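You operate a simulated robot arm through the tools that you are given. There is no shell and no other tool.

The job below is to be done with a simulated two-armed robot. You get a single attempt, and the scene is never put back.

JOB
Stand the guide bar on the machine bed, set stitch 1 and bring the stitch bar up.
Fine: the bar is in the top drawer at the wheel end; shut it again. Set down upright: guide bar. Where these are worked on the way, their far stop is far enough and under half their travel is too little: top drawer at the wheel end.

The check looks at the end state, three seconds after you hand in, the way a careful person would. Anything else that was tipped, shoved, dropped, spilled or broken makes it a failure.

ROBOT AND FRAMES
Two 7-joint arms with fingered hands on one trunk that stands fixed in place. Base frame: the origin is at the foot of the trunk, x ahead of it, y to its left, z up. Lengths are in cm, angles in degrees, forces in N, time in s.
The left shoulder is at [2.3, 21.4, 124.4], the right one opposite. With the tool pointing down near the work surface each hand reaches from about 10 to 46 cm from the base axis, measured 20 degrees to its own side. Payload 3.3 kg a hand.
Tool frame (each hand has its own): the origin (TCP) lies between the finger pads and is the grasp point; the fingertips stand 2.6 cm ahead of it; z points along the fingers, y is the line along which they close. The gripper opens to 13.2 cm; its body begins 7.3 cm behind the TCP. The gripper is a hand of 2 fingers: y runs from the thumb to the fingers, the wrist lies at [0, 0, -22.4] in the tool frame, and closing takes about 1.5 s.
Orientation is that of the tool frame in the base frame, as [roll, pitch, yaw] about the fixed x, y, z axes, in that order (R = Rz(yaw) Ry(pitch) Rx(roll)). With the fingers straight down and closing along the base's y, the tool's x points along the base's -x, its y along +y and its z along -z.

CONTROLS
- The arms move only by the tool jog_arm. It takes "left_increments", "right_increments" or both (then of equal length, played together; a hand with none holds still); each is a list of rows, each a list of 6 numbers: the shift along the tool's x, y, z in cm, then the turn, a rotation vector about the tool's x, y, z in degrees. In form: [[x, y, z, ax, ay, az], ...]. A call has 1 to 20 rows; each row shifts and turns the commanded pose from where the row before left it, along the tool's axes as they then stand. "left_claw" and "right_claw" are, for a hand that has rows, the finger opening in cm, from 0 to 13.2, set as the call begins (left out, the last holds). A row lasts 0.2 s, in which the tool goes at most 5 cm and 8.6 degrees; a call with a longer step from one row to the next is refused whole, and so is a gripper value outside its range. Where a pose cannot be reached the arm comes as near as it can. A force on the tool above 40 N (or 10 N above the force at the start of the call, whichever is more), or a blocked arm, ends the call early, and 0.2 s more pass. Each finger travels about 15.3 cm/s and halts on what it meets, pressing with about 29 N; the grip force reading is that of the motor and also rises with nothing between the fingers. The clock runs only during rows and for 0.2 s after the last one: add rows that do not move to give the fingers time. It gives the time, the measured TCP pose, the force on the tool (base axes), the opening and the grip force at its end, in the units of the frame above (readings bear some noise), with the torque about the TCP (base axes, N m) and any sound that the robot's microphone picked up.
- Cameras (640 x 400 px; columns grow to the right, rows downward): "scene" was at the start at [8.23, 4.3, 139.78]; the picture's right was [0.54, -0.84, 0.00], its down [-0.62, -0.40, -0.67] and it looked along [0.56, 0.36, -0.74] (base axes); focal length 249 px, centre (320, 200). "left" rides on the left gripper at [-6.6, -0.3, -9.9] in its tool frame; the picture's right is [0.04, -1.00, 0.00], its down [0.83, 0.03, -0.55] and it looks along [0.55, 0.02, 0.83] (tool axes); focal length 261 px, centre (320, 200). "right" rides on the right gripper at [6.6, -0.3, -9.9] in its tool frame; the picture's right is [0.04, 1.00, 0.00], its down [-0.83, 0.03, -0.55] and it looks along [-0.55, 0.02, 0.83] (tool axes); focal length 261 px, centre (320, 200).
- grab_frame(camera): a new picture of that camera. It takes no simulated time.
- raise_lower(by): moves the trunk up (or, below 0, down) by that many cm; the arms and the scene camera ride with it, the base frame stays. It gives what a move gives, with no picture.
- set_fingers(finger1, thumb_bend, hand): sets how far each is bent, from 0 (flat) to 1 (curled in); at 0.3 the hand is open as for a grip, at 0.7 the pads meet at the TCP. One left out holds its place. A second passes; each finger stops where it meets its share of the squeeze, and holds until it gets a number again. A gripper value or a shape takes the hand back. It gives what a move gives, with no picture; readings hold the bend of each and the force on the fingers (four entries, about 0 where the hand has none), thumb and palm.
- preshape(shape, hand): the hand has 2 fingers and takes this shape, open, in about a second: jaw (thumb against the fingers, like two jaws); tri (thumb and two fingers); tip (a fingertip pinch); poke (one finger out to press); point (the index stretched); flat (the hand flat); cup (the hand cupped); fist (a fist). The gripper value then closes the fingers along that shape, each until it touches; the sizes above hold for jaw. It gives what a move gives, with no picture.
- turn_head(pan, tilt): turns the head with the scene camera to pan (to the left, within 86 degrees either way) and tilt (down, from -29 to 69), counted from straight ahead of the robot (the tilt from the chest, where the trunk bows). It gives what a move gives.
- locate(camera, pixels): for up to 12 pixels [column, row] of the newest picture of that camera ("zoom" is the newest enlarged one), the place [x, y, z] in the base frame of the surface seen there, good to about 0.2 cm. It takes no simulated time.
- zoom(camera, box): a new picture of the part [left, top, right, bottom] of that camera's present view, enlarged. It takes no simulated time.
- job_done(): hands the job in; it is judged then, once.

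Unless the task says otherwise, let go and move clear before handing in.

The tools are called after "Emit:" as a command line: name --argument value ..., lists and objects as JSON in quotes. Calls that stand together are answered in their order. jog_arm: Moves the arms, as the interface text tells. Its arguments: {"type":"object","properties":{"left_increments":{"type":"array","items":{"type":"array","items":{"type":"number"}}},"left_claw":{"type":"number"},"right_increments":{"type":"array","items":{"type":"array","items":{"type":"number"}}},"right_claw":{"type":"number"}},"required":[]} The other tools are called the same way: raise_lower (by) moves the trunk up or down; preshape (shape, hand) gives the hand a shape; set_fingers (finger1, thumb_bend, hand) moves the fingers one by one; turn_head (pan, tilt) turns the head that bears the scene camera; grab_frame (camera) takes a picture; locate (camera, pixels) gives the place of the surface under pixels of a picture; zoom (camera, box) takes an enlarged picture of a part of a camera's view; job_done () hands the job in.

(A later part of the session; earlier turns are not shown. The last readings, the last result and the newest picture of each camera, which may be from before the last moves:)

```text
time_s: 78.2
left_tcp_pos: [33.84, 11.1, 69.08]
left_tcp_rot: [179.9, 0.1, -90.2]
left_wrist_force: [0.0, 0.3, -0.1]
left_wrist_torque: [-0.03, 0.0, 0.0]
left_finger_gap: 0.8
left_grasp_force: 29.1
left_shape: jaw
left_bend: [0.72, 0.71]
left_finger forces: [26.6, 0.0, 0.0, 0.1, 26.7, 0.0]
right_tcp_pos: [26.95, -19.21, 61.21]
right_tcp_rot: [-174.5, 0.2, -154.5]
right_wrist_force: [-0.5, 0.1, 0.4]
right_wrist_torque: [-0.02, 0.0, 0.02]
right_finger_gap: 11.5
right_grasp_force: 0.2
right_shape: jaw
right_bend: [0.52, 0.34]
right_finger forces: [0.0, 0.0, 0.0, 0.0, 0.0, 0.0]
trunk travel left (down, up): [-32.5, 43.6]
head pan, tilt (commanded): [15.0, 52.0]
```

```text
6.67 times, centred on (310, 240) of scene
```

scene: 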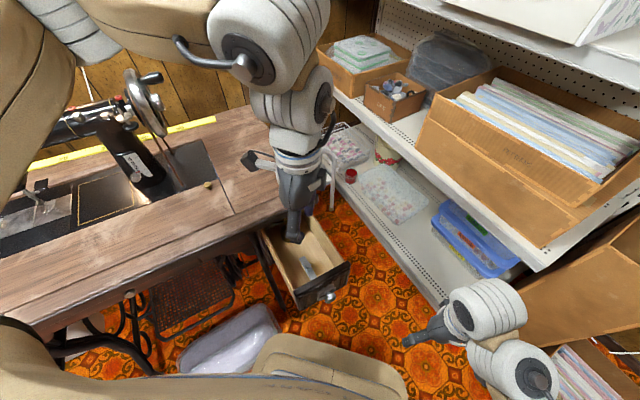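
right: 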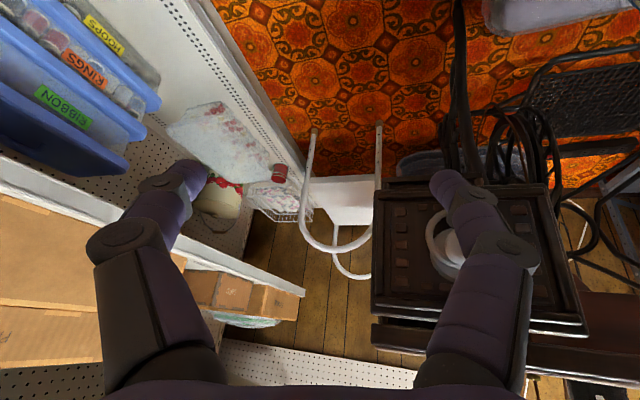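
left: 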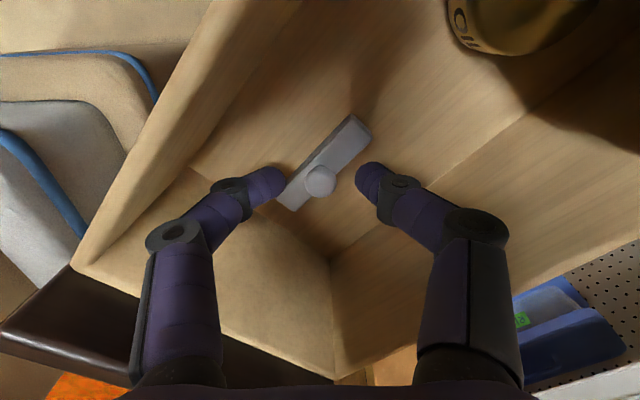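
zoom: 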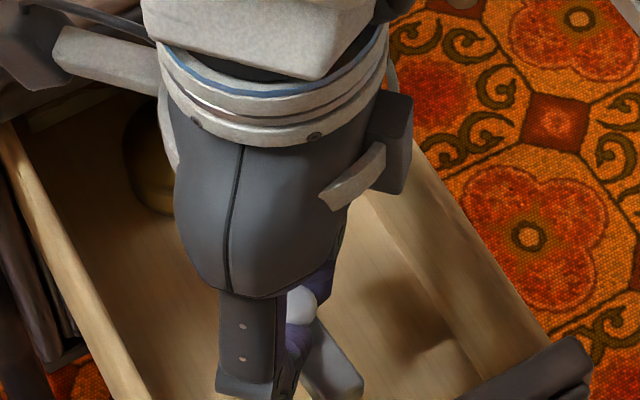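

The bar is lifted cleanly. I'll raise it above table height and carry it over to the open wooden leaf in front of the machine, where I can re-grip it with the hand tilted so it can be set on the bed without touching the machine arm.

Emit:
jog_arm --left_increments '[[0, 0, -3, 0, 0, 0], [0, 0, -4, 0, 0, 0], [0, 0, -4, 0, 0, 0], [0, 0, -4, 0, 0, 0]]'

Emit:
zoom --camera "left" --box '[240, 120, 400, 220]'

Emit:
grab_frame --camera "scene"

```text
time_s: 79.2
left_tcp_pos: [33.94, 11.12, 84.16]
left_tcp_rot: [180.0, 0.1, -90.2]
left_wrist_force: [0.0, -1.0, -0.1]
left_wrist_torque: [0.0, 0.0, 0.0]
left_finger_gap: 0.77
left_grasp_force: 29.1
left_shape: jaw
left_bend: [0.72, 0.71]
left_finger forces: [28.3, 0.0, 0.1, 0.0, 28.9, 0.1]
right_tcp_pos: [26.91, -19.24, 61.32]
right_tcp_rot: [-174.5, 0.2, -154.5]
right_wrist_force: [-0.2, -0.2, 0.1]
right_wrist_torque: [-0.02, -0.03, 0.03]
right_finger_gap: 11.45
right_grasp_force: 0.1
right_shape: jaw
right_bend: [0.52, 0.34]
right_finger forces: [0.0, 0.0, 0.1, 0.0, 0.0, 0.0]
trunk travel left (down, up): [-32.5, 43.6]
head pan, tilt (commanded): [15.0, 52.0]
```

```text
4.00 times, centred on (320, 170) of left
```

zoom: 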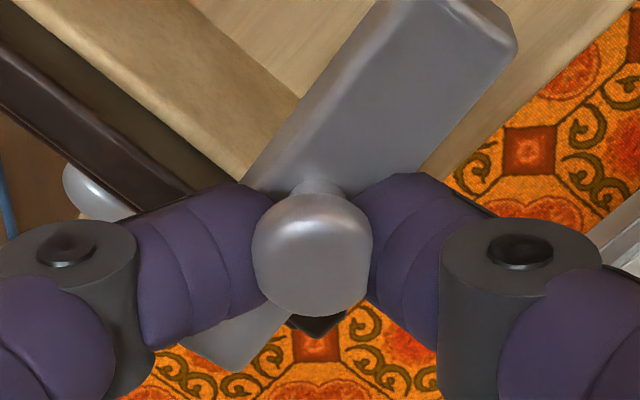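

```text
taken
```

scene: 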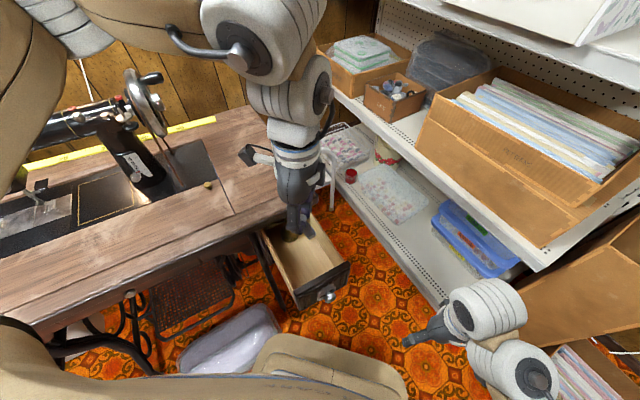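

Held steadily. I'll check the bar's levelness by locating both its ends.

Emit:
locate --camera "zoom" --pixels '[[440, 30], [480, 60], [340, 110], [235, 350], [260, 335], [312, 215], [312, 280], [400, 20]]'

```text
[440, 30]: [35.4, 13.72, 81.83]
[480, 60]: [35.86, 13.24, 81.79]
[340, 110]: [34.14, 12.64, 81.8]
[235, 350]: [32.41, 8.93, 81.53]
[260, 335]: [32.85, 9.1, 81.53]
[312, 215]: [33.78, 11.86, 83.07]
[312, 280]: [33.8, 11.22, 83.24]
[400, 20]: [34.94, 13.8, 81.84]
```

The bar hangs within about 3° of level, its axis at about 58°. I'll carry it across at this height and turn it so it lies along V.

Emit:
jog_arm --left_increments '[[-4, 0.6, 0, 0, 0, 0], [-4, 0.6, 0, 0, 0, 0], [-4, 0.6, 0, 0, 0, 0], [-4, 0.6, 0, 0, 0, 0], [-4, 0.6, 0, 0, 0, 0], [-4, 0.6, 0, 0, 0, 0], [-4, 0.6, 0, 0, 0, 0], [-4, 0.6, 0, 0, 0, 0]]'

Emit:
jog_arm --left_increments '[[0, 0, 0, 0, 0, 4.3], [0, 0, 0, 0, 0, 4.3], [0, 0, 0, 0, 0, 4.4]]'

Emit:
grab_frame --camera "left"

Emit:
turn_head --pan 38 --tilt 48

Emit:
grab_frame --camera "scene"

```text
time_s: 81.0
left_tcp_pos: [29.1, 43.0, 84.19]
left_tcp_rot: [-179.9, 0.0, -90.3]
left_wrist_force: [-0.7, 0.2, -0.9]
left_wrist_torque: [-0.02, 0.03, -0.04]
left_finger_gap: 0.76
left_grasp_force: 28.6
left_shape: jaw
left_bend: [0.72, 0.71]
left_finger forces: [27.1, 0.1, 0.0, 0.0, 29.5, 0.0]
right_tcp_pos: [26.93, -19.23, 61.26]
right_tcp_rot: [-174.6, 0.1, -154.5]
right_wrist_force: [-0.6, 0.0, 0.8]
right_wrist_torque: [-0.01, 0.02, 0.01]
right_finger_gap: 11.51
right_grasp_force: 0.0
right_shape: jaw
right_bend: [0.52, 0.34]
right_finger forces: [0.0, 0.0, 0.0, 0.0, 0.0, 0.1]
trunk travel left (down, up): [-32.5, 43.6]
head pan, tilt (commanded): [15.0, 52.0]
```

```text
time_s: 81.8
left_tcp_pos: [29.2, 43.12, 84.04]
left_tcp_rot: [179.9, -0.2, -103.3]
left_wrist_force: [-0.4, -0.1, 0.4]
left_wrist_torque: [-0.03, 0.01, -0.02]
left_finger_gap: 0.79
left_grasp_force: 29.1
left_shape: jaw
left_bend: [0.72, 0.71]
left_finger forces: [27.3, 0.0, 0.1, 0.1, 29.6, 0.1]
right_tcp_pos: [26.96, -19.37, 61.2]
right_tcp_rot: [-174.5, 0.1, -154.5]
right_wrist_force: [-0.6, -0.2, 0.0]
right_wrist_torque: [-0.01, 0.0, 0.0]
right_finger_gap: 11.49
right_grasp_force: 0.1
right_shape: jaw
right_bend: [0.52, 0.34]
right_finger forces: [0.0, 0.0, 0.1, 0.0, 0.1, 0.0]
trunk travel left (down, up): [-32.5, 43.6]
head pan, tilt (commanded): [15.0, 52.0]
```

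```text
taken
```

left: 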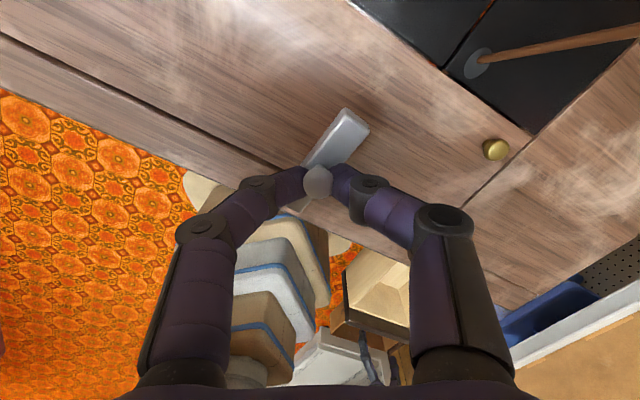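

```text
time_s: 82.7
left_tcp_pos: [29.15, 43.11, 84.08]
left_tcp_rot: [180.0, 0.0, -103.2]
left_wrist_force: [0.3, 0.6, 0.4]
left_wrist_torque: [0.05, 0.01, -0.01]
left_finger_gap: 0.75
left_grasp_force: 29.6
left_shape: jaw
left_bend: [0.72, 0.71]
left_finger forces: [27.3, 0.0, 0.1, 0.0, 29.6, 0.0]
right_tcp_pos: [26.94, -19.21, 61.25]
right_tcp_rot: [-174.5, 0.2, -154.6]
right_wrist_force: [-0.5, -0.8, -0.1]
right_wrist_torque: [-0.01, -0.01, -0.01]
right_finger_gap: 11.48
right_grasp_force: 0.1
right_shape: jaw
right_bend: [0.52, 0.34]
right_finger forces: [0.1, 0.0, 0.0, 0.1, 0.1, 0.1]
trunk travel left (down, up): [-32.5, 43.6]
head pan, tilt (commanded): [38.0, 48.0]
```

```text
taken
```

scene: 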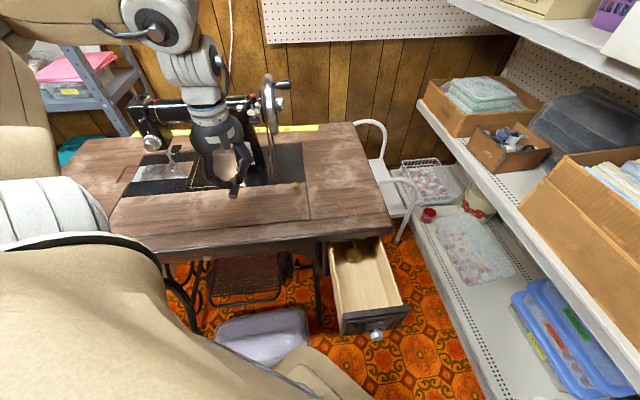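

The bar is over the wooden leaf. I'll check where the leaf's seams are so I set it on a flat area.

Emit:
locate --camera "left" --pixels '[[250, 160], [200, 137], [400, 190], [340, 120], [420, 110], [300, 100], [495, 150], [440, 70], [345, 115], [325, 150]]'

```text
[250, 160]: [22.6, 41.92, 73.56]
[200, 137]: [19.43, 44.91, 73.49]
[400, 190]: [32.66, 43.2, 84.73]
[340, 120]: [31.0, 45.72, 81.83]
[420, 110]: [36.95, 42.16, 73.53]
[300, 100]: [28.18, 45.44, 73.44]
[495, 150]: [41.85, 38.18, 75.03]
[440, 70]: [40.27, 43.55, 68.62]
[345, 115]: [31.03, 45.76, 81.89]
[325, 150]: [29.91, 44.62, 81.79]
```

The leaf is flat at z≈73.5 from V=45.6 to 59.7, so the bar fits in it. Lowering: 6.5 cm first, then small steps watching the force.

Emit:
jog_arm --left_increments '[[0, 0, 2.5, 0, 0, 0], [0, 0, 2.5, 0, 0, 0], [0, 0, 1.2, 0, 0, 0], [0, 0, 0.2, 0, 0, 0]]'

Emit:
zoom --camera "left" --box '[240, 90, 400, 190]'

Emit:
locate --camera "zoom" --pixels '[[380, 150], [420, 120], [430, 170], [500, 60], [220, 100], [330, 230]]'

```text
time_s: 83.7
left_tcp_pos: [29.03, 43.01, 77.58]
left_tcp_rot: [180.0, 0.0, -103.3]
left_wrist_force: [-0.6, 0.4, -0.3]
left_wrist_torque: [-0.02, 0.0, 0.0]
left_finger_gap: 0.77
left_grasp_force: 29.2
left_shape: jaw
left_bend: [0.72, 0.71]
left_finger forces: [27.7, 0.1, 0.1, 0.0, 30.0, 0.0]
right_tcp_pos: [26.91, -19.06, 61.24]
right_tcp_rot: [-174.5, 0.1, -154.6]
right_wrist_force: [0.2, 0.1, -1.2]
right_wrist_torque: [0.0, 0.01, 0.02]
right_finger_gap: 11.49
right_grasp_force: 0.1
right_shape: jaw
right_bend: [0.52, 0.34]
right_finger forces: [0.1, 0.0, 0.0, 0.0, 0.0, 0.0]
trunk travel left (down, up): [-32.5, 43.6]
head pan, tilt (commanded): [38.0, 48.0]
```

```text
4.00 times, centred on (320, 140) of left
```

zoom: 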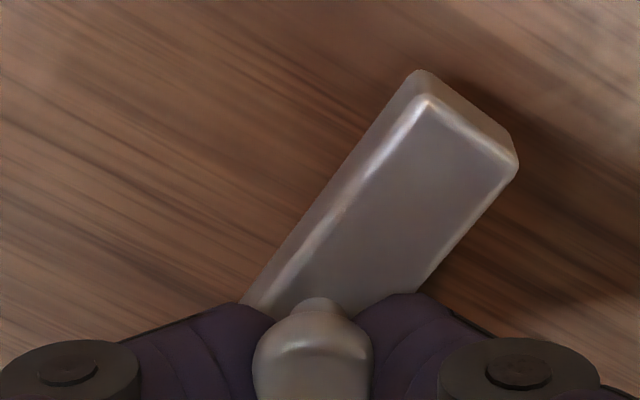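

```text
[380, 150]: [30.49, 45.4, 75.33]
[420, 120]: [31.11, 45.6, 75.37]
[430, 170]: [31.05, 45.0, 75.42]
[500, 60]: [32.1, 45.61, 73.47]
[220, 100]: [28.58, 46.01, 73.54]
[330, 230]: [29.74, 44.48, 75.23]
```

Bar top is at z≈75.3, so there's about 0.6 cm left. I'll step down gently to contact.

Emit:
jog_arm --left_increments '[[0, 0, 0.2, 0, 0, 0], [0, 0, 0.2, 0, 0, 0], [0, 0, 0.15, 0, 0, 0]]'

```text
time_s: 84.5
left_tcp_pos: [29.27, 43.02, 77.1]
left_tcp_rot: [179.8, 0.1, -103.3]
left_wrist_force: [-0.3, 1.6, 3.6]
left_wrist_torque: [-0.06, 0.08, -0.01]
left_finger_gap: 0.79
left_grasp_force: 28.9
left_shape: jaw
left_bend: [0.72, 0.71]
left_finger forces: [32.1, 0.0, 0.0, 0.1, 32.3, 0.0]
right_tcp_pos: [26.88, -19.23, 61.33]
right_tcp_rot: [-174.5, 0.3, -154.6]
right_wrist_force: [0.3, 0.3, -0.4]
right_wrist_torque: [-0.01, -0.01, -0.01]
right_finger_gap: 11.52
right_grasp_force: 0.0
right_shape: jaw
right_bend: [0.52, 0.34]
right_finger forces: [0.0, 0.0, 0.0, 0.0, 0.0, 0.1]
trunk travel left (down, up): [-32.5, 43.6]
head pan, tilt (commanded): [38.0, 48.0]
```

Contact at 3.6 N. Releasing now and lifting straight off.

Emit:
jog_arm --left_increments '[[0, 0, -0.1, 0, 0, 0], [0, 0, 0, 0, 0, 0], [0, 0, 0, 0, 0, 0], [0, 0, 0, 0, 0, 0]]' --left_claw 4

Emit:
jog_arm --left_increments '[[0, 0, -1.5, 0, 0, 0], [0, 0, -3, 0, 0, 0], [0, 0, -4, 0, 0, 0]]'

Emit:
grab_frame --camera "left"

Emit:
zoom --camera "left" --box '[240, 70, 400, 170]'

```text
time_s: 85.5
left_tcp_pos: [29.12, 43.03, 77.32]
left_tcp_rot: [179.9, 0.0, -103.2]
left_wrist_force: [0.1, -0.4, 0.2]
left_wrist_torque: [-0.02, -0.02, 0.0]
left_finger_gap: 3.95
left_grasp_force: 0.1
left_shape: jaw
left_bend: [0.74, 0.7]
left_finger forces: [0.0, 0.0, 0.0, 0.0, 0.0, 0.0]
right_tcp_pos: [26.9, -19.25, 61.3]
right_tcp_rot: [-174.5, 0.0, -154.4]
right_wrist_force: [-0.4, -0.3, 0.3]
right_wrist_torque: [0.04, -0.03, -0.02]
right_finger_gap: 11.49
right_grasp_force: 0.1
right_shape: jaw
right_bend: [0.52, 0.34]
right_finger forces: [0.0, 0.0, 0.0, 0.0, 0.0, 0.0]
trunk travel left (down, up): [-32.5, 43.6]
head pan, tilt (commanded): [38.0, 48.0]
```

```text
time_s: 86.3
left_tcp_pos: [29.22, 43.07, 85.83]
left_tcp_rot: [179.9, 0.0, -103.3]
left_wrist_force: [0.3, -0.4, 0.5]
left_wrist_torque: [-0.03, -0.02, -0.01]
left_finger_gap: 3.98
left_grasp_force: 0.0
left_shape: jaw
left_bend: [0.74, 0.7]
left_finger forces: [0.0, 0.1, 0.0, 0.0, 0.1, 0.1]
right_tcp_pos: [26.9, -19.3, 61.33]
right_tcp_rot: [-174.4, 0.1, -154.5]
right_wrist_force: [-0.2, -0.7, -0.2]
right_wrist_torque: [0.0, 0.01, -0.01]
right_finger_gap: 11.46
right_grasp_force: 0.0
right_shape: jaw
right_bend: [0.52, 0.34]
right_finger forces: [0.0, 0.0, 0.0, 0.1, 0.1, 0.1]
trunk travel left (down, up): [-32.5, 43.6]
head pan, tilt (commanded): [38.0, 48.0]
```

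```text
taken
```

left: 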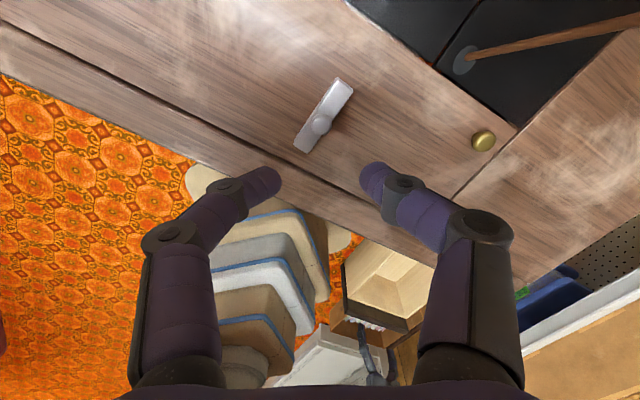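

```text
4.00 times, centred on (320, 120) of left
```

zoom: 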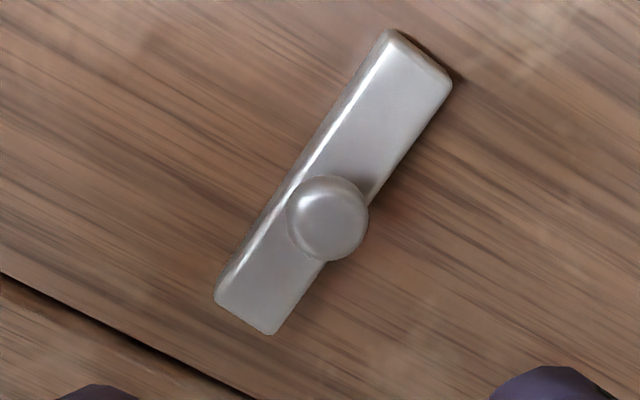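

The guide bar is standing flat on the leaf. I'll raise the trunk 17 cm for a comfortable arm posture, turn the hand to yaw 20° and tilt it 30°, the pose that worked at the stitch lever.

Emit:
raise_lower --by 17

Emit:
jog_arm --left_increments '[[0, 0, 0, 0, 0, 8.1], [0, 0, 0, 0, 0, 8.1], [0, 0, 0, 0, 0, 8.1], [0, 0, 0, 0, 0, 8.1], [0, 0, 0, 0, 0, 8.1], [0, 0, 0, 0, 0, 8.1], [0, 0, 0, 0, 0, 8.1], [0, 0, 2, 0, 0, 0]]'

Emit:
grab_frame --camera "left"

Emit:
grab_frame --camera "scene"

```text
time_s: 88.2
left_tcp_pos: [29.18, 43.08, 102.72]
left_tcp_rot: [179.9, 0.0, -103.2]
left_wrist_force: [0.1, 0.5, 0.7]
left_wrist_torque: [0.0, 0.05, 0.04]
left_finger_gap: 3.98
left_grasp_force: 0.0
left_shape: jaw
left_bend: [0.74, 0.7]
left_finger forces: [0.0, 0.1, 0.0, 0.0, 0.0, 0.0]
right_tcp_pos: [26.91, -19.22, 78.21]
right_tcp_rot: [-174.5, 0.1, -154.5]
right_wrist_force: [0.6, -0.5, 0.5]
right_wrist_torque: [-0.04, 0.04, 0.01]
right_finger_gap: 11.49
right_grasp_force: 0.0
right_shape: jaw
right_bend: [0.52, 0.34]
right_finger forces: [0.1, 0.1, 0.0, 0.0, 0.0, 0.0]
trunk travel left (down, up): [-49.5, 26.6]
head pan, tilt (commanded): [38.0, 48.0]
```

```text
time_s: 90.0
left_tcp_pos: [29.19, 43.19, 100.63]
left_tcp_rot: [179.9, -0.1, -160.0]
left_wrist_force: [-0.1, 0.3, 0.9]
left_wrist_torque: [-0.01, -0.02, -0.04]
left_finger_gap: 3.97
left_grasp_force: 0.1
left_shape: jaw
left_bend: [0.74, 0.7]
left_finger forces: [0.1, 0.0, 0.0, 0.0, 0.0, 0.0]
right_tcp_pos: [26.92, -19.15, 78.31]
right_tcp_rot: [-174.5, 0.1, -154.4]
right_wrist_force: [0.0, -0.1, -0.8]
right_wrist_torque: [0.02, 0.01, 0.03]
right_finger_gap: 11.47
right_grasp_force: 0.1
right_shape: jaw
right_bend: [0.52, 0.34]
right_finger forces: [0.1, 0.0, 0.1, 0.1, 0.0, 0.0]
trunk travel left (down, up): [-49.5, 26.6]
head pan, tilt (commanded): [38.0, 48.0]
```

```text
taken
```

left: 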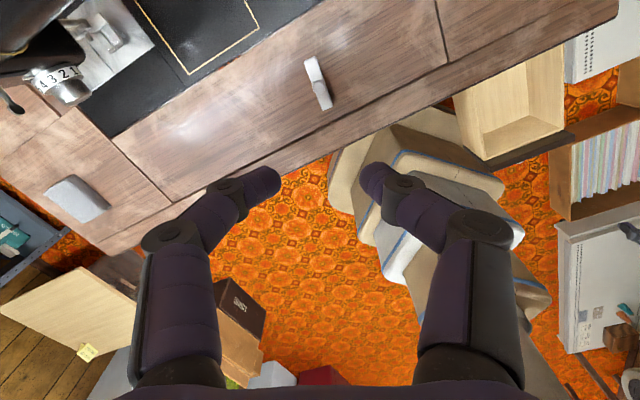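

```text
taken
```

scene: 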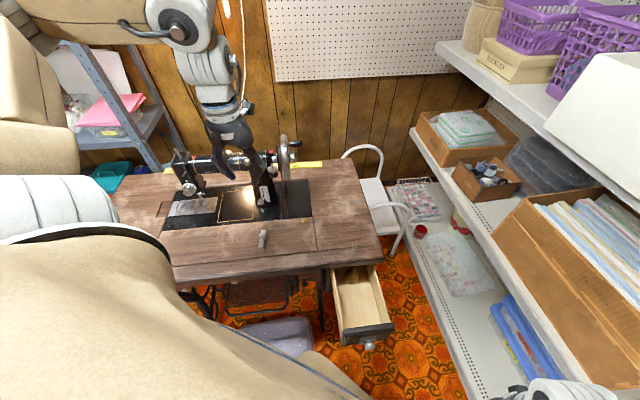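

The bar is visible on the leaf, scene (263,240). I'll measure it precisely from both cameras.

Emit:
zoom --camera "left" --box '[278, 45, 358, 115]'

Emit:
zoom --camera "scene" --box '[230, 220, 294, 260]'

Emit:
locate --camera "zoom" --pixels '[[330, 130], [325, 180], [335, 215], [320, 280], [345, 120], [320, 150], [340, 150], [330, 165]]'

```text
5.71 times, centred on (318, 80) of left
```

zoom: 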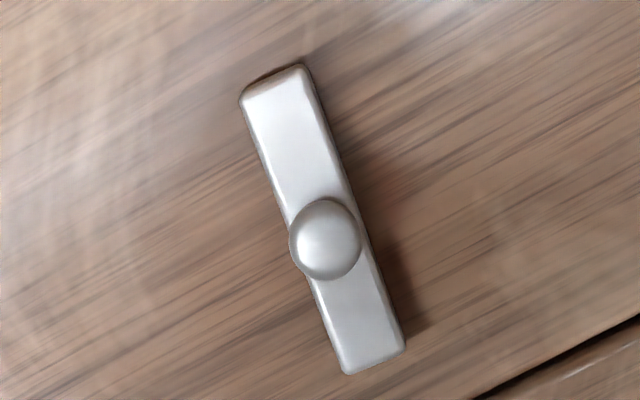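

```text
10.00 times, centred on (262, 240) of scene
```

zoom: 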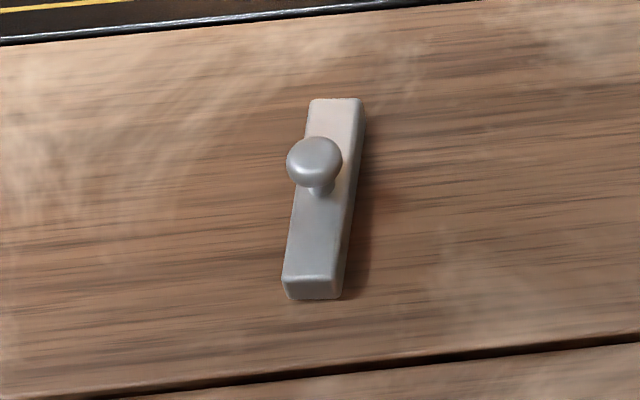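

```text
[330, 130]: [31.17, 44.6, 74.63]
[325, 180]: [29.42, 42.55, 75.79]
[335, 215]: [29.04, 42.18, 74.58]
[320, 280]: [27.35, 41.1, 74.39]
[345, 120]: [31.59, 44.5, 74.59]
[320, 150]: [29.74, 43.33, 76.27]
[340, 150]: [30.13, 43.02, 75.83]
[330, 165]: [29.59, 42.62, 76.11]
```

The knob is a small mushroom on a stem: bar top z≈74.6, knob up to z≈76.4, bar axis about 42°. I'll pin down the knob's centre from the left camera too.

Emit:
locate --camera "left" --pixels '[[319, 87], [317, 83], [321, 91], [314, 87], [324, 87], [309, 61], [328, 107]]'

```text
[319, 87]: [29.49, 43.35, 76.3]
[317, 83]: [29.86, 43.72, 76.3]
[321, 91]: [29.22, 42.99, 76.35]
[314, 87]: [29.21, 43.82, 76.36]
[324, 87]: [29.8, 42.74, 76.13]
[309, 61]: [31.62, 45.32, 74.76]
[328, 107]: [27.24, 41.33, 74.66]
```

Knob top centre is about (29.55,43.2,76.3). I'll descend vertically to z≈85, then tilt 30° there.

Emit:
jog_arm --left_increments '[[0, 0, 3.8, 0, 0, 0], [0, 0, 3.8, 0, 0, 0], [0, 0, 3.8, 0, 0, 0], [0, 0, 3.8, 0, 0, 0], [0, 0, 0, 0, -7.5, 0], [0, 0, 0, 0, -7.5, 0], [0, 0, 0, 0, -7.5, 0], [0, 0, 0, 0, -7.5, 0]]'

Emit:
grab_frame --camera "left"

```text
time_s: 91.8
left_tcp_pos: [29.17, 43.17, 85.56]
left_tcp_rot: [179.8, 30.1, -159.9]
left_wrist_force: [0.1, -0.2, 0.7]
left_wrist_torque: [0.0, -0.03, 0.01]
left_finger_gap: 3.99
left_grasp_force: 0.0
left_shape: jaw
left_bend: [0.74, 0.7]
left_finger forces: [0.0, 0.1, 0.1, 0.1, 0.0, 0.0]
right_tcp_pos: [26.77, -19.14, 78.39]
right_tcp_rot: [-174.5, 0.2, -154.5]
right_wrist_force: [-0.8, -0.3, -0.3]
right_wrist_torque: [-0.02, -0.01, 0.0]
right_finger_gap: 11.49
right_grasp_force: 0.0
right_shape: jaw
right_bend: [0.52, 0.34]
right_finger forces: [0.0, 0.0, 0.0, 0.0, 0.0, 0.0]
trunk travel left (down, up): [-49.5, 26.6]
head pan, tilt (commanded): [38.0, 48.0]
```

```text
taken
```

left: 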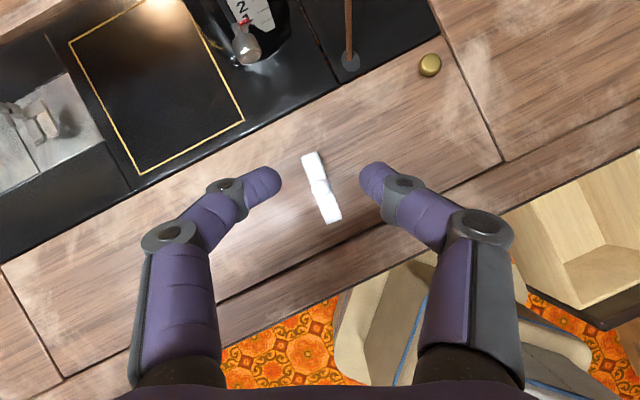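

Reachable; the knob is at left pixel (320,187), between the fingers. Descending most of the way.

Emit:
jog_arm --left_increments '[[1.72, -0.05, 2.5, 0, 0, 0], [1.72, -0.05, 2.5, 0, 0, 0]]'

Emit:
zoom --camera "left" --box '[240, 130, 400, 230]'

Emit:
zoom --camera "scene" --box '[200, 180, 328, 260]'

```text
time_s: 92.4
left_tcp_pos: [28.67, 42.94, 79.39]
left_tcp_rot: [179.8, 29.9, -160.1]
left_wrist_force: [0.0, 0.0, -0.6]
left_wrist_torque: [0.03, 0.03, -0.01]
left_finger_gap: 3.97
left_grasp_force: 0.1
left_shape: jaw
left_bend: [0.74, 0.7]
left_finger forces: [0.1, 0.0, 0.0, 0.1, 0.0, 0.0]
right_tcp_pos: [26.83, -19.1, 78.23]
right_tcp_rot: [-174.5, 0.1, -154.5]
right_wrist_force: [-0.2, -0.3, -0.2]
right_wrist_torque: [0.0, -0.03, 0.02]
right_finger_gap: 11.47
right_grasp_force: 0.0
right_shape: jaw
right_bend: [0.52, 0.34]
right_finger forces: [0.1, 0.0, 0.0, 0.0, 0.1, 0.0]
trunk travel left (down, up): [-49.5, 26.6]
head pan, tilt (commanded): [38.0, 48.0]
```

```text
4.00 times, centred on (320, 180) of left
```

zoom: 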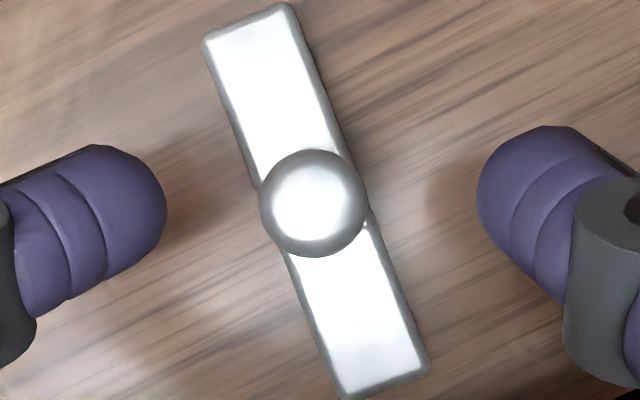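

```text
5.00 times, centred on (264, 220) of scene
```

zoom: 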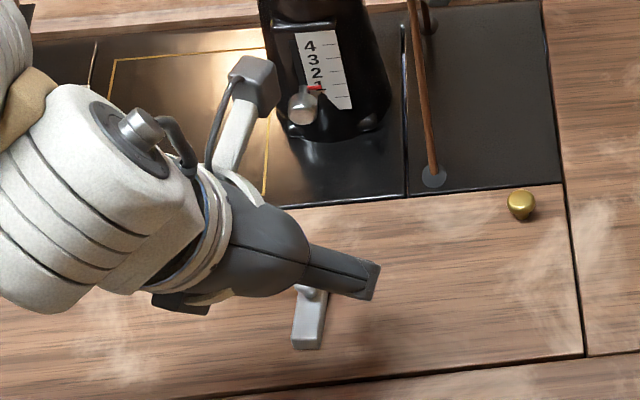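

Well aligned. I'll go down the last 2.1 cm and close on the knob.

Emit:
jog_arm --left_increments '[[0.53, 0, 0.92, 0, 0, 0], [0.53, 0, 0.92, 0, 0, 0]]'

Emit:
zoom --camera "left" --box '[240, 130, 400, 230]'

```text
time_s: 93.0
left_tcp_pos: [28.82, 42.82, 77.32]
left_tcp_rot: [179.9, 30.0, -160.0]
left_wrist_force: [0.4, 0.0, 0.1]
left_wrist_torque: [0.0, -0.01, -0.01]
left_finger_gap: 3.97
left_grasp_force: 0.1
left_shape: jaw
left_bend: [0.74, 0.7]
left_finger forces: [0.0, 0.0, 0.0, 0.1, 0.0, 0.0]
right_tcp_pos: [26.87, -19.16, 78.24]
right_tcp_rot: [-174.6, 0.1, -154.5]
right_wrist_force: [0.1, -0.4, -0.5]
right_wrist_torque: [0.0, 0.0, -0.01]
right_finger_gap: 11.47
right_grasp_force: 0.0
right_shape: jaw
right_bend: [0.52, 0.34]
right_finger forces: [0.0, 0.0, 0.0, 0.1, 0.1, 0.1]
trunk travel left (down, up): [-49.5, 26.6]
head pan, tilt (commanded): [38.0, 48.0]
```

```text
4.00 times, centred on (320, 180) of left
```

zoom: 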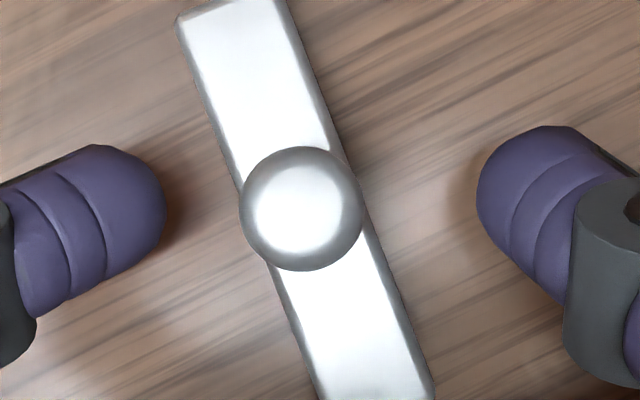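

Knob is centred within a couple of millimetres. Closing.

Emit:
jog_arm --left_increments '[[0, 0, 0, 0, 0, 0], [0, 0, 0, 0, 0, 0], [0, 0, 0, 0, 0, 0], [0, 0, 0, 0, 0, 0], [0, 0, 0, 0, 0, 0]]' --left_claw 0.3

Emit:
zoom --camera "left" --box '[240, 130, 400, 230]'

Emit:
zoom --camera "scene" --box '[230, 210, 294, 250]'

```text
time_s: 94.2
left_tcp_pos: [28.78, 42.86, 77.33]
left_tcp_rot: [180.0, 29.8, -160.0]
left_wrist_force: [-0.2, -0.6, -0.8]
left_wrist_torque: [-0.01, 0.0, 0.01]
left_finger_gap: 0.92
left_grasp_force: 29.1
left_shape: jaw
left_bend: [0.72, 0.72]
left_finger forces: [30.2, 0.0, 0.0, 0.1, 34.2, 0.0]
right_tcp_pos: [26.86, -19.13, 78.21]
right_tcp_rot: [-174.5, 0.1, -154.5]
right_wrist_force: [0.2, 0.7, -0.9]
right_wrist_torque: [0.0, 0.01, 0.0]
right_finger_gap: 11.5
right_grasp_force: 0.0
right_shape: jaw
right_bend: [0.52, 0.34]
right_finger forces: [0.0, 0.0, 0.1, 0.1, 0.1, 0.0]
trunk travel left (down, up): [-49.5, 26.6]
head pan, tilt (commanded): [38.0, 48.0]
```

```text
4.00 times, centred on (320, 180) of left
```

zoom: 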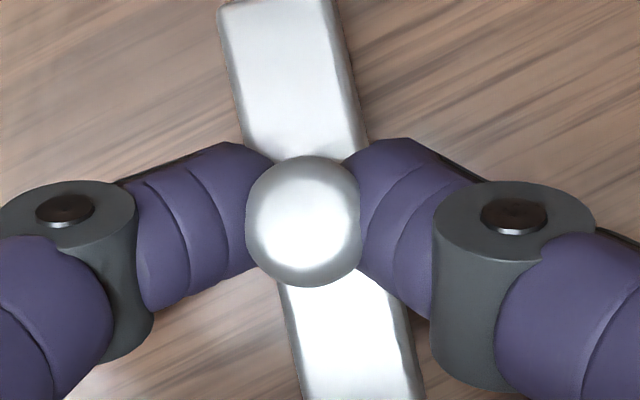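

```text
10.00 times, centred on (262, 230) of scene
```

zoom: 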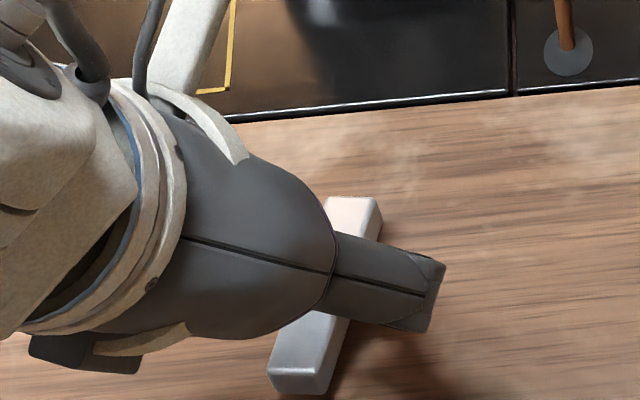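

A firm grip again (30/34 N). I'll lift 3 cm and check level, then slide left before going forward.

Emit:
jog_arm --left_increments '[[-0.5, 0, -0.866, 0, 0, 0], [-1.0, 0, -1.73, 0, 0, 0], [1.04, 2.57, -0.6, 0, 0, 0], [1.04, 2.57, -0.6, 0, 0, 0], [1.03, 2.56, -0.6, 0, 0, 0]]'

Emit:
grab_frame --camera "left"

Emit:
zoom --camera "scene" --box '[180, 170, 308, 250]'

```text
time_s: 95.4
left_tcp_pos: [22.65, 48.73, 80.36]
left_tcp_rot: [180.0, 29.8, -160.0]
left_wrist_force: [0.3, 0.3, -0.8]
left_wrist_torque: [-0.01, 0.03, -0.03]
left_finger_gap: 0.94
left_grasp_force: 29.2
left_shape: jaw
left_bend: [0.72, 0.72]
left_finger forces: [30.7, 0.0, 0.0, 0.1, 38.7, 0.0]
right_tcp_pos: [26.89, -19.14, 78.38]
right_tcp_rot: [-174.5, 0.1, -154.5]
right_wrist_force: [0.2, -0.1, 0.8]
right_wrist_torque: [0.01, -0.04, 0.02]
right_finger_gap: 11.5
right_grasp_force: 0.0
right_shape: jaw
right_bend: [0.52, 0.34]
right_finger forces: [0.0, 0.0, 0.1, 0.0, 0.0, 0.1]
trunk travel left (down, up): [-49.5, 26.6]
head pan, tilt (commanded): [38.0, 48.0]
```

```text
taken
```

left: 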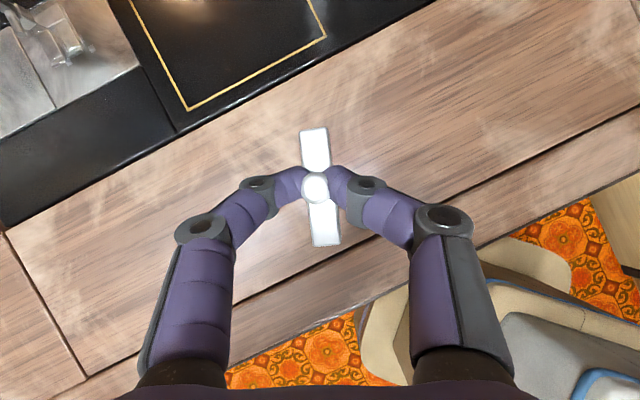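

```text
5.00 times, centred on (244, 210) of scene
```

zoom: 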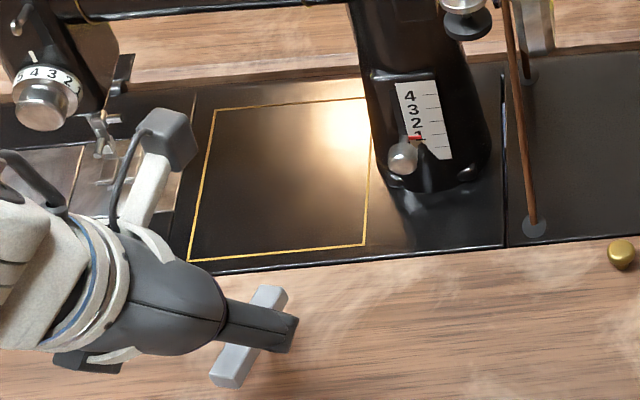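

The bar is hanging level, and the stitch pointer is still on 1. The hand's camera box (zoom 165,130) will come close to the machine arm, so I'll measure the arm's front profile before moving in.

Emit:
zoom --camera "scene" --box '[170, 130, 266, 190]'

Emit:
locate --camera "zoom" --pixels '[[350, 150], [350, 165], [350, 180], [350, 195], [350, 205], [350, 212], [300, 180], [300, 215], [250, 190], [250, 222], [400, 205], [420, 180]]'

```text
6.67 times, centred on (218, 160) of scene
```

zoom: 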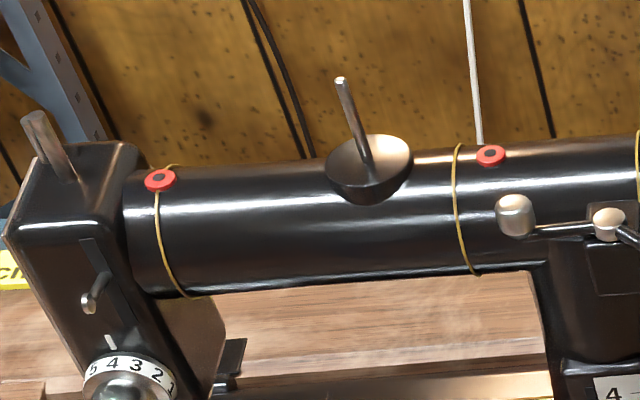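

```text
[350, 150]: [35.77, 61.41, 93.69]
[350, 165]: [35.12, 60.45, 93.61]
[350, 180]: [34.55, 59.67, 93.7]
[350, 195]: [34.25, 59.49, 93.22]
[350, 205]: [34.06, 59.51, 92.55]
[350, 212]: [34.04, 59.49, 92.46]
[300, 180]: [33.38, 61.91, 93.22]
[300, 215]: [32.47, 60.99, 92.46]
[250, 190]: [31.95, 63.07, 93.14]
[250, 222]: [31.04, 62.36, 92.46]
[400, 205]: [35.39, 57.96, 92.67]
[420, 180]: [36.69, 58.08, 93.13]
```

I need the lower front of the arm; locating rows 230-285.

Emit:
locate --camera "zoom" --pixels '[[350, 225], [350, 235], [350, 245], [350, 255], [350, 265], [350, 275], [350, 281], [420, 250], [420, 265], [420, 273], [280, 270], [280, 285]]'

```text
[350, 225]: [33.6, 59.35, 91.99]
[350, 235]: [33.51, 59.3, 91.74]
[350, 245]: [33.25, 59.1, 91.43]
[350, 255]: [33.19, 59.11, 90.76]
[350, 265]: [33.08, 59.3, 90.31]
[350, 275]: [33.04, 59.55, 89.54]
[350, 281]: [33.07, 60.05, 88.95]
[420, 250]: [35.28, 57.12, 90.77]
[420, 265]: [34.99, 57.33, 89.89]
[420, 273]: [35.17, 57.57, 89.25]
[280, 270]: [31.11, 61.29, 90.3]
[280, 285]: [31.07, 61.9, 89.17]
```

The arm's front-most line is V≈65.25 at z≈91, so with the knob at V≈63.4 the camera box keeps roughly 1 cm. I'll move forward low and in stages.

Emit:
jog_arm --left_increments '[[-2.35, 1.48, 2.28, 0, 0, 0], [-2.35, 1.48, 2.28, 0, 0, 0]]'

Emit:
grab_frame --camera "left"

Emit:
zoom --camera "scene" --box '[160, 140, 288, 220]'

```text
time_s: 96.0
left_tcp_pos: [27.7, 53.78, 78.62]
left_tcp_rot: [179.9, 29.8, -159.9]
left_wrist_force: [-0.1, -0.3, 0.2]
left_wrist_torque: [0.02, 0.01, 0.01]
left_finger_gap: 0.88
left_grasp_force: 29.0
left_shape: jaw
left_bend: [0.72, 0.72]
left_finger forces: [31.6, 0.0, 0.0, 0.0, 40.0, 0.0]
right_tcp_pos: [26.98, -19.15, 78.25]
right_tcp_rot: [-174.5, 0.2, -154.4]
right_wrist_force: [0.0, 1.6, 0.3]
right_wrist_torque: [0.0, 0.01, -0.01]
right_finger_gap: 11.52
right_grasp_force: 0.1
right_shape: jaw
right_bend: [0.52, 0.34]
right_finger forces: [0.0, 0.0, 0.0, 0.0, 0.0, 0.0]
trunk travel left (down, up): [-49.5, 26.6]
head pan, tilt (commanded): [38.0, 48.0]
```

```text
taken
```

left: 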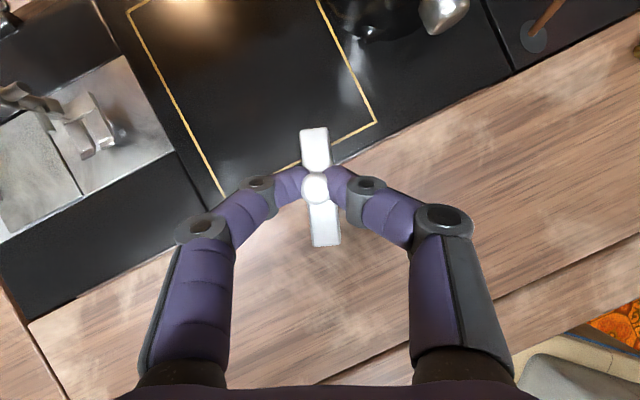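

```text
5.00 times, centred on (224, 180) of scene
```

zoom: 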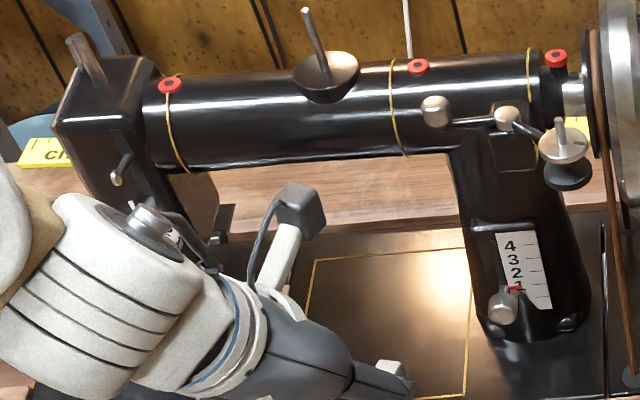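

Clear so far. I'll verify the bar's actual position relative to the bed edge before the last 5 cm.

Emit:
zoom --camera "left" --box '[240, 110, 400, 260]'

Emit:
locate --camera "left" --pixels '[[315, 187], [313, 135], [326, 240], [305, 140], [325, 132], [400, 140], [250, 195], [340, 150], [315, 205], [316, 160]]'

```text
2.67 times, centred on (320, 185) of left
```

zoom: 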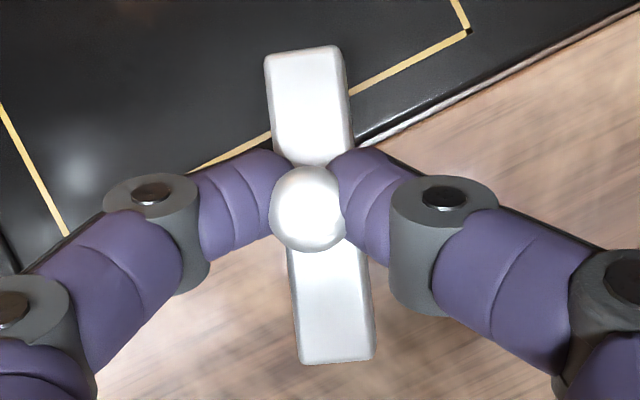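

```text
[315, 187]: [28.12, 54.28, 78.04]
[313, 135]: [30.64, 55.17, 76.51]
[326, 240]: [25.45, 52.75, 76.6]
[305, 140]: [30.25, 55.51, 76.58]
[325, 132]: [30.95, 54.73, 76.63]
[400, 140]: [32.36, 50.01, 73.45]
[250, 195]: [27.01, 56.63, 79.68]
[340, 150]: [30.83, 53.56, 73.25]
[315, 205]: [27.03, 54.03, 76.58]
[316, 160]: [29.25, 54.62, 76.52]
```

The bar is level (both ends z≈76.55) with axis about 24°; it needs to go 5.1 cm further to be wholly on the bed. I'll measure the real camera-box position first.

Emit:
grab_frame --camera "scene"

Emit:
zoom --camera "scene" --box '[196, 160, 244, 190]'

Emit:
locate --camera "scene" --pixels '[[221, 180], [216, 184], [224, 184], [225, 179], [217, 179], [221, 187], [215, 188], [219, 178]]'

```text
taken
```

scene: 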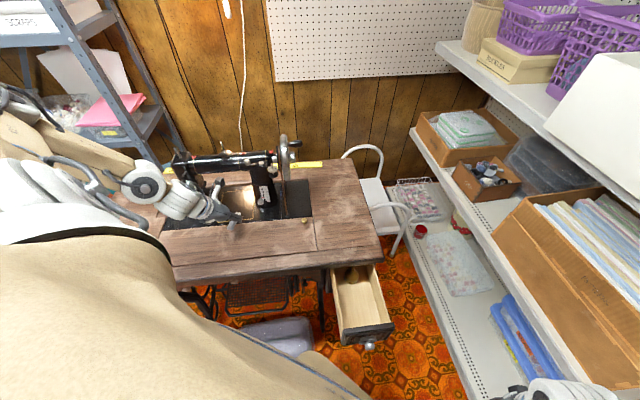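

```text
13.33 times, centred on (220, 175) of scene
```

zoom: 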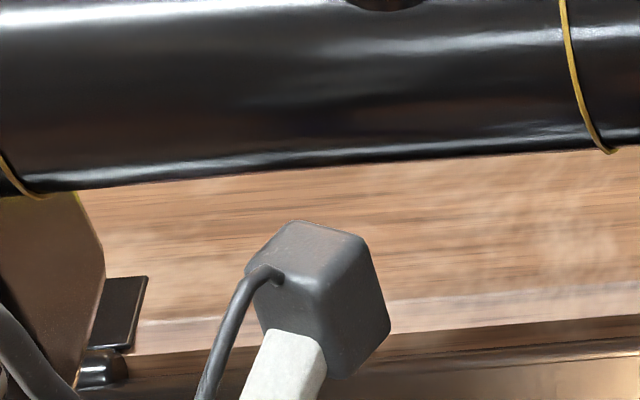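

```text
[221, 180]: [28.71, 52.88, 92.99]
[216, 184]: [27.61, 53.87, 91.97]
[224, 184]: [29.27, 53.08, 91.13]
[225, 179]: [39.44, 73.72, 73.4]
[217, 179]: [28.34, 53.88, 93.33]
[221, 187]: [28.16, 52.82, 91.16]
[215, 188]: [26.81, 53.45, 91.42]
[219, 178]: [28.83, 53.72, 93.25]
```

The box top is at z≈93.3 and its far edge near V≈59, so after moving 5.1 cm it would be about 0.8-1 cm short of the arm. I'll locate the bar's near-end corners to move no further than needed.

Emit:
locate --camera "left" --pixels '[[314, 243], [337, 242], [325, 243], [302, 133], [325, 128], [400, 158], [420, 132], [450, 128]]'

```text
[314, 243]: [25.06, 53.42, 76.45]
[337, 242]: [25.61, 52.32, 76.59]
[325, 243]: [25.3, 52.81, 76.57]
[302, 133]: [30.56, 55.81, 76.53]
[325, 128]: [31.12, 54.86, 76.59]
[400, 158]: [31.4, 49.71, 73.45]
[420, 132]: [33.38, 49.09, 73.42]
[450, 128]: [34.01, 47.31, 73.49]
```

The bar spans V=55.05-61.1, so 4.9 cm puts it entirely behind the bed's front edge (V≈59.7). Moving that far, slowly.

Emit:
jog_arm --left_increments '[[-1.25, 0.69, 0.8, 0, 0, 0], [-1.3, 0.69, 0.74, 0, 0, 0], [-1.3, 0.69, 0.74, 0, 0, 0]]'

Emit:
grab_frame --camera "left"

Emit:
zoom --camera "scene" --box '[170, 140, 266, 200]'

Emit:
locate --camera "left" --pixels '[[314, 243], [337, 242], [302, 133], [325, 128], [316, 160], [340, 150], [420, 150], [400, 220]]'

```text
time_s: 96.8
left_tcp_pos: [31.24, 57.29, 78.68]
left_tcp_rot: [179.9, 29.9, -159.9]
left_wrist_force: [-0.1, 0.2, 0.0]
left_wrist_torque: [0.03, 0.02, 0.02]
left_finger_gap: 0.9
left_grasp_force: 29.0
left_shape: jaw
left_bend: [0.72, 0.72]
left_finger forces: [32.1, 0.1, 0.1, 0.0, 40.8, 0.0]
right_tcp_pos: [26.97, -19.09, 78.26]
right_tcp_rot: [-174.5, 0.1, -154.6]
right_wrist_force: [-0.3, 0.3, 1.2]
right_wrist_torque: [0.0, 0.02, 0.0]
right_finger_gap: 11.48
right_grasp_force: 0.2
right_shape: jaw
right_bend: [0.52, 0.34]
right_finger forces: [0.1, 0.0, 0.1, 0.0, 0.0, 0.1]
trunk travel left (down, up): [-49.5, 26.6]
head pan, tilt (commanded): [38.0, 48.0]
```

```text
taken
```

left: 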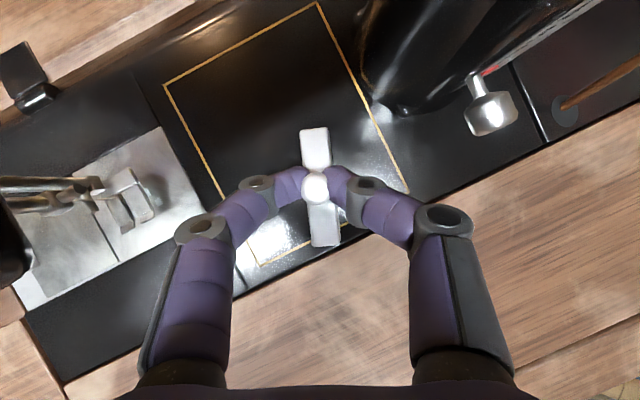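

```text
6.67 times, centred on (218, 170) of scene
```

zoom: 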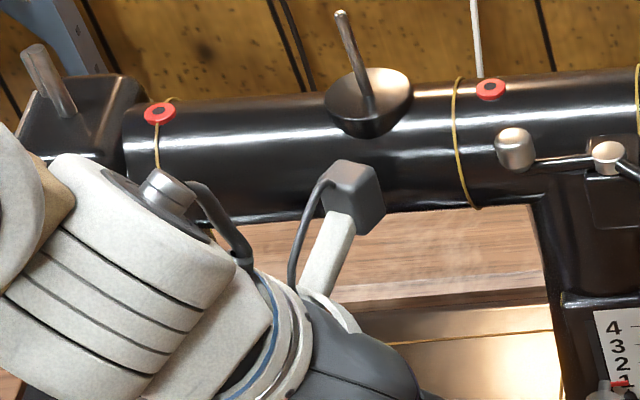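

```text
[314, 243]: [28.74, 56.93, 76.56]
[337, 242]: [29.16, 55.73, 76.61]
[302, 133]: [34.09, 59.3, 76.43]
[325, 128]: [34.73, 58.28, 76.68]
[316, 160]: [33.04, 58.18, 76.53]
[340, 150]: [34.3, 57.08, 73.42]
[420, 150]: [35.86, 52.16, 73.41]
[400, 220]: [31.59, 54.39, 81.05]
```

The whole bar is over the bed (V 60.0-66.0, U about -20 to -16.7), with no contact on the arm. Lowering: 1.6 cm, then fine steps.

Emit:
jog_arm --left_increments '[[0.4, 0, 0.69, 0, 0, 0], [0.4, 0, 0.69, 0, 0, 0]]'

Emit:
zoom --camera "scene" --box '[190, 150, 270, 200]'

Emit:
grab_frame --camera "left"

Emit:
locate --camera "left" --pixels '[[314, 243], [337, 242], [302, 133], [325, 128], [350, 150], [350, 230]]'

```text
time_s: 97.4
left_tcp_pos: [31.21, 57.35, 77.13]
left_tcp_rot: [179.8, 30.0, -159.9]
left_wrist_force: [0.5, -0.5, -1.1]
left_wrist_torque: [0.02, 0.01, 0.03]
left_finger_gap: 0.92
left_grasp_force: 28.9
left_shape: jaw
left_bend: [0.72, 0.72]
left_finger forces: [32.1, 0.0, 0.0, 0.0, 40.7, 0.0]
right_tcp_pos: [26.8, -19.15, 78.18]
right_tcp_rot: [-174.5, 0.1, -154.6]
right_wrist_force: [-0.4, 0.2, 0.5]
right_wrist_torque: [0.02, -0.01, -0.03]
right_finger_gap: 11.49
right_grasp_force: 0.1
right_shape: jaw
right_bend: [0.52, 0.34]
right_finger forces: [0.0, 0.0, 0.0, 0.0, 0.0, 0.1]
trunk travel left (down, up): [-49.5, 26.6]
head pan, tilt (commanded): [38.0, 48.0]
```

```text
8.00 times, centred on (230, 175) of scene
```

zoom: 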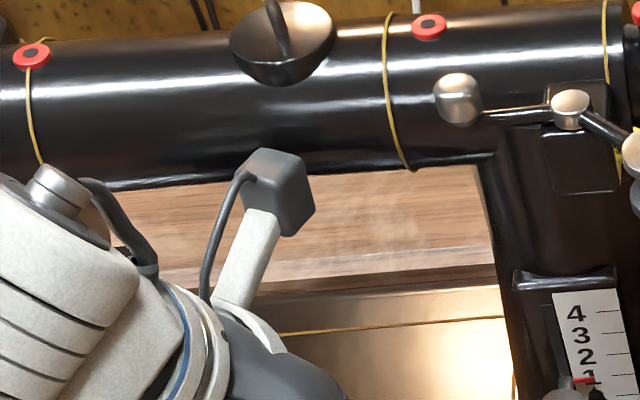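

```text
taken
```

left: 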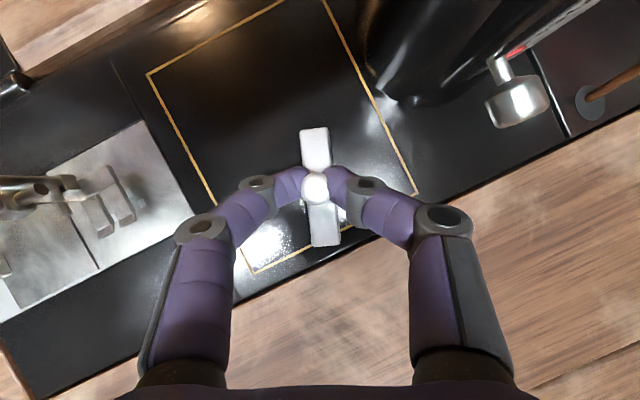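

```text
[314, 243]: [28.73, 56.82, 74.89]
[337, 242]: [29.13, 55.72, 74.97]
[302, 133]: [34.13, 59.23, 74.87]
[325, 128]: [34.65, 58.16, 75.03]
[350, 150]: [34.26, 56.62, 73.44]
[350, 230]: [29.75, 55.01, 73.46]
```

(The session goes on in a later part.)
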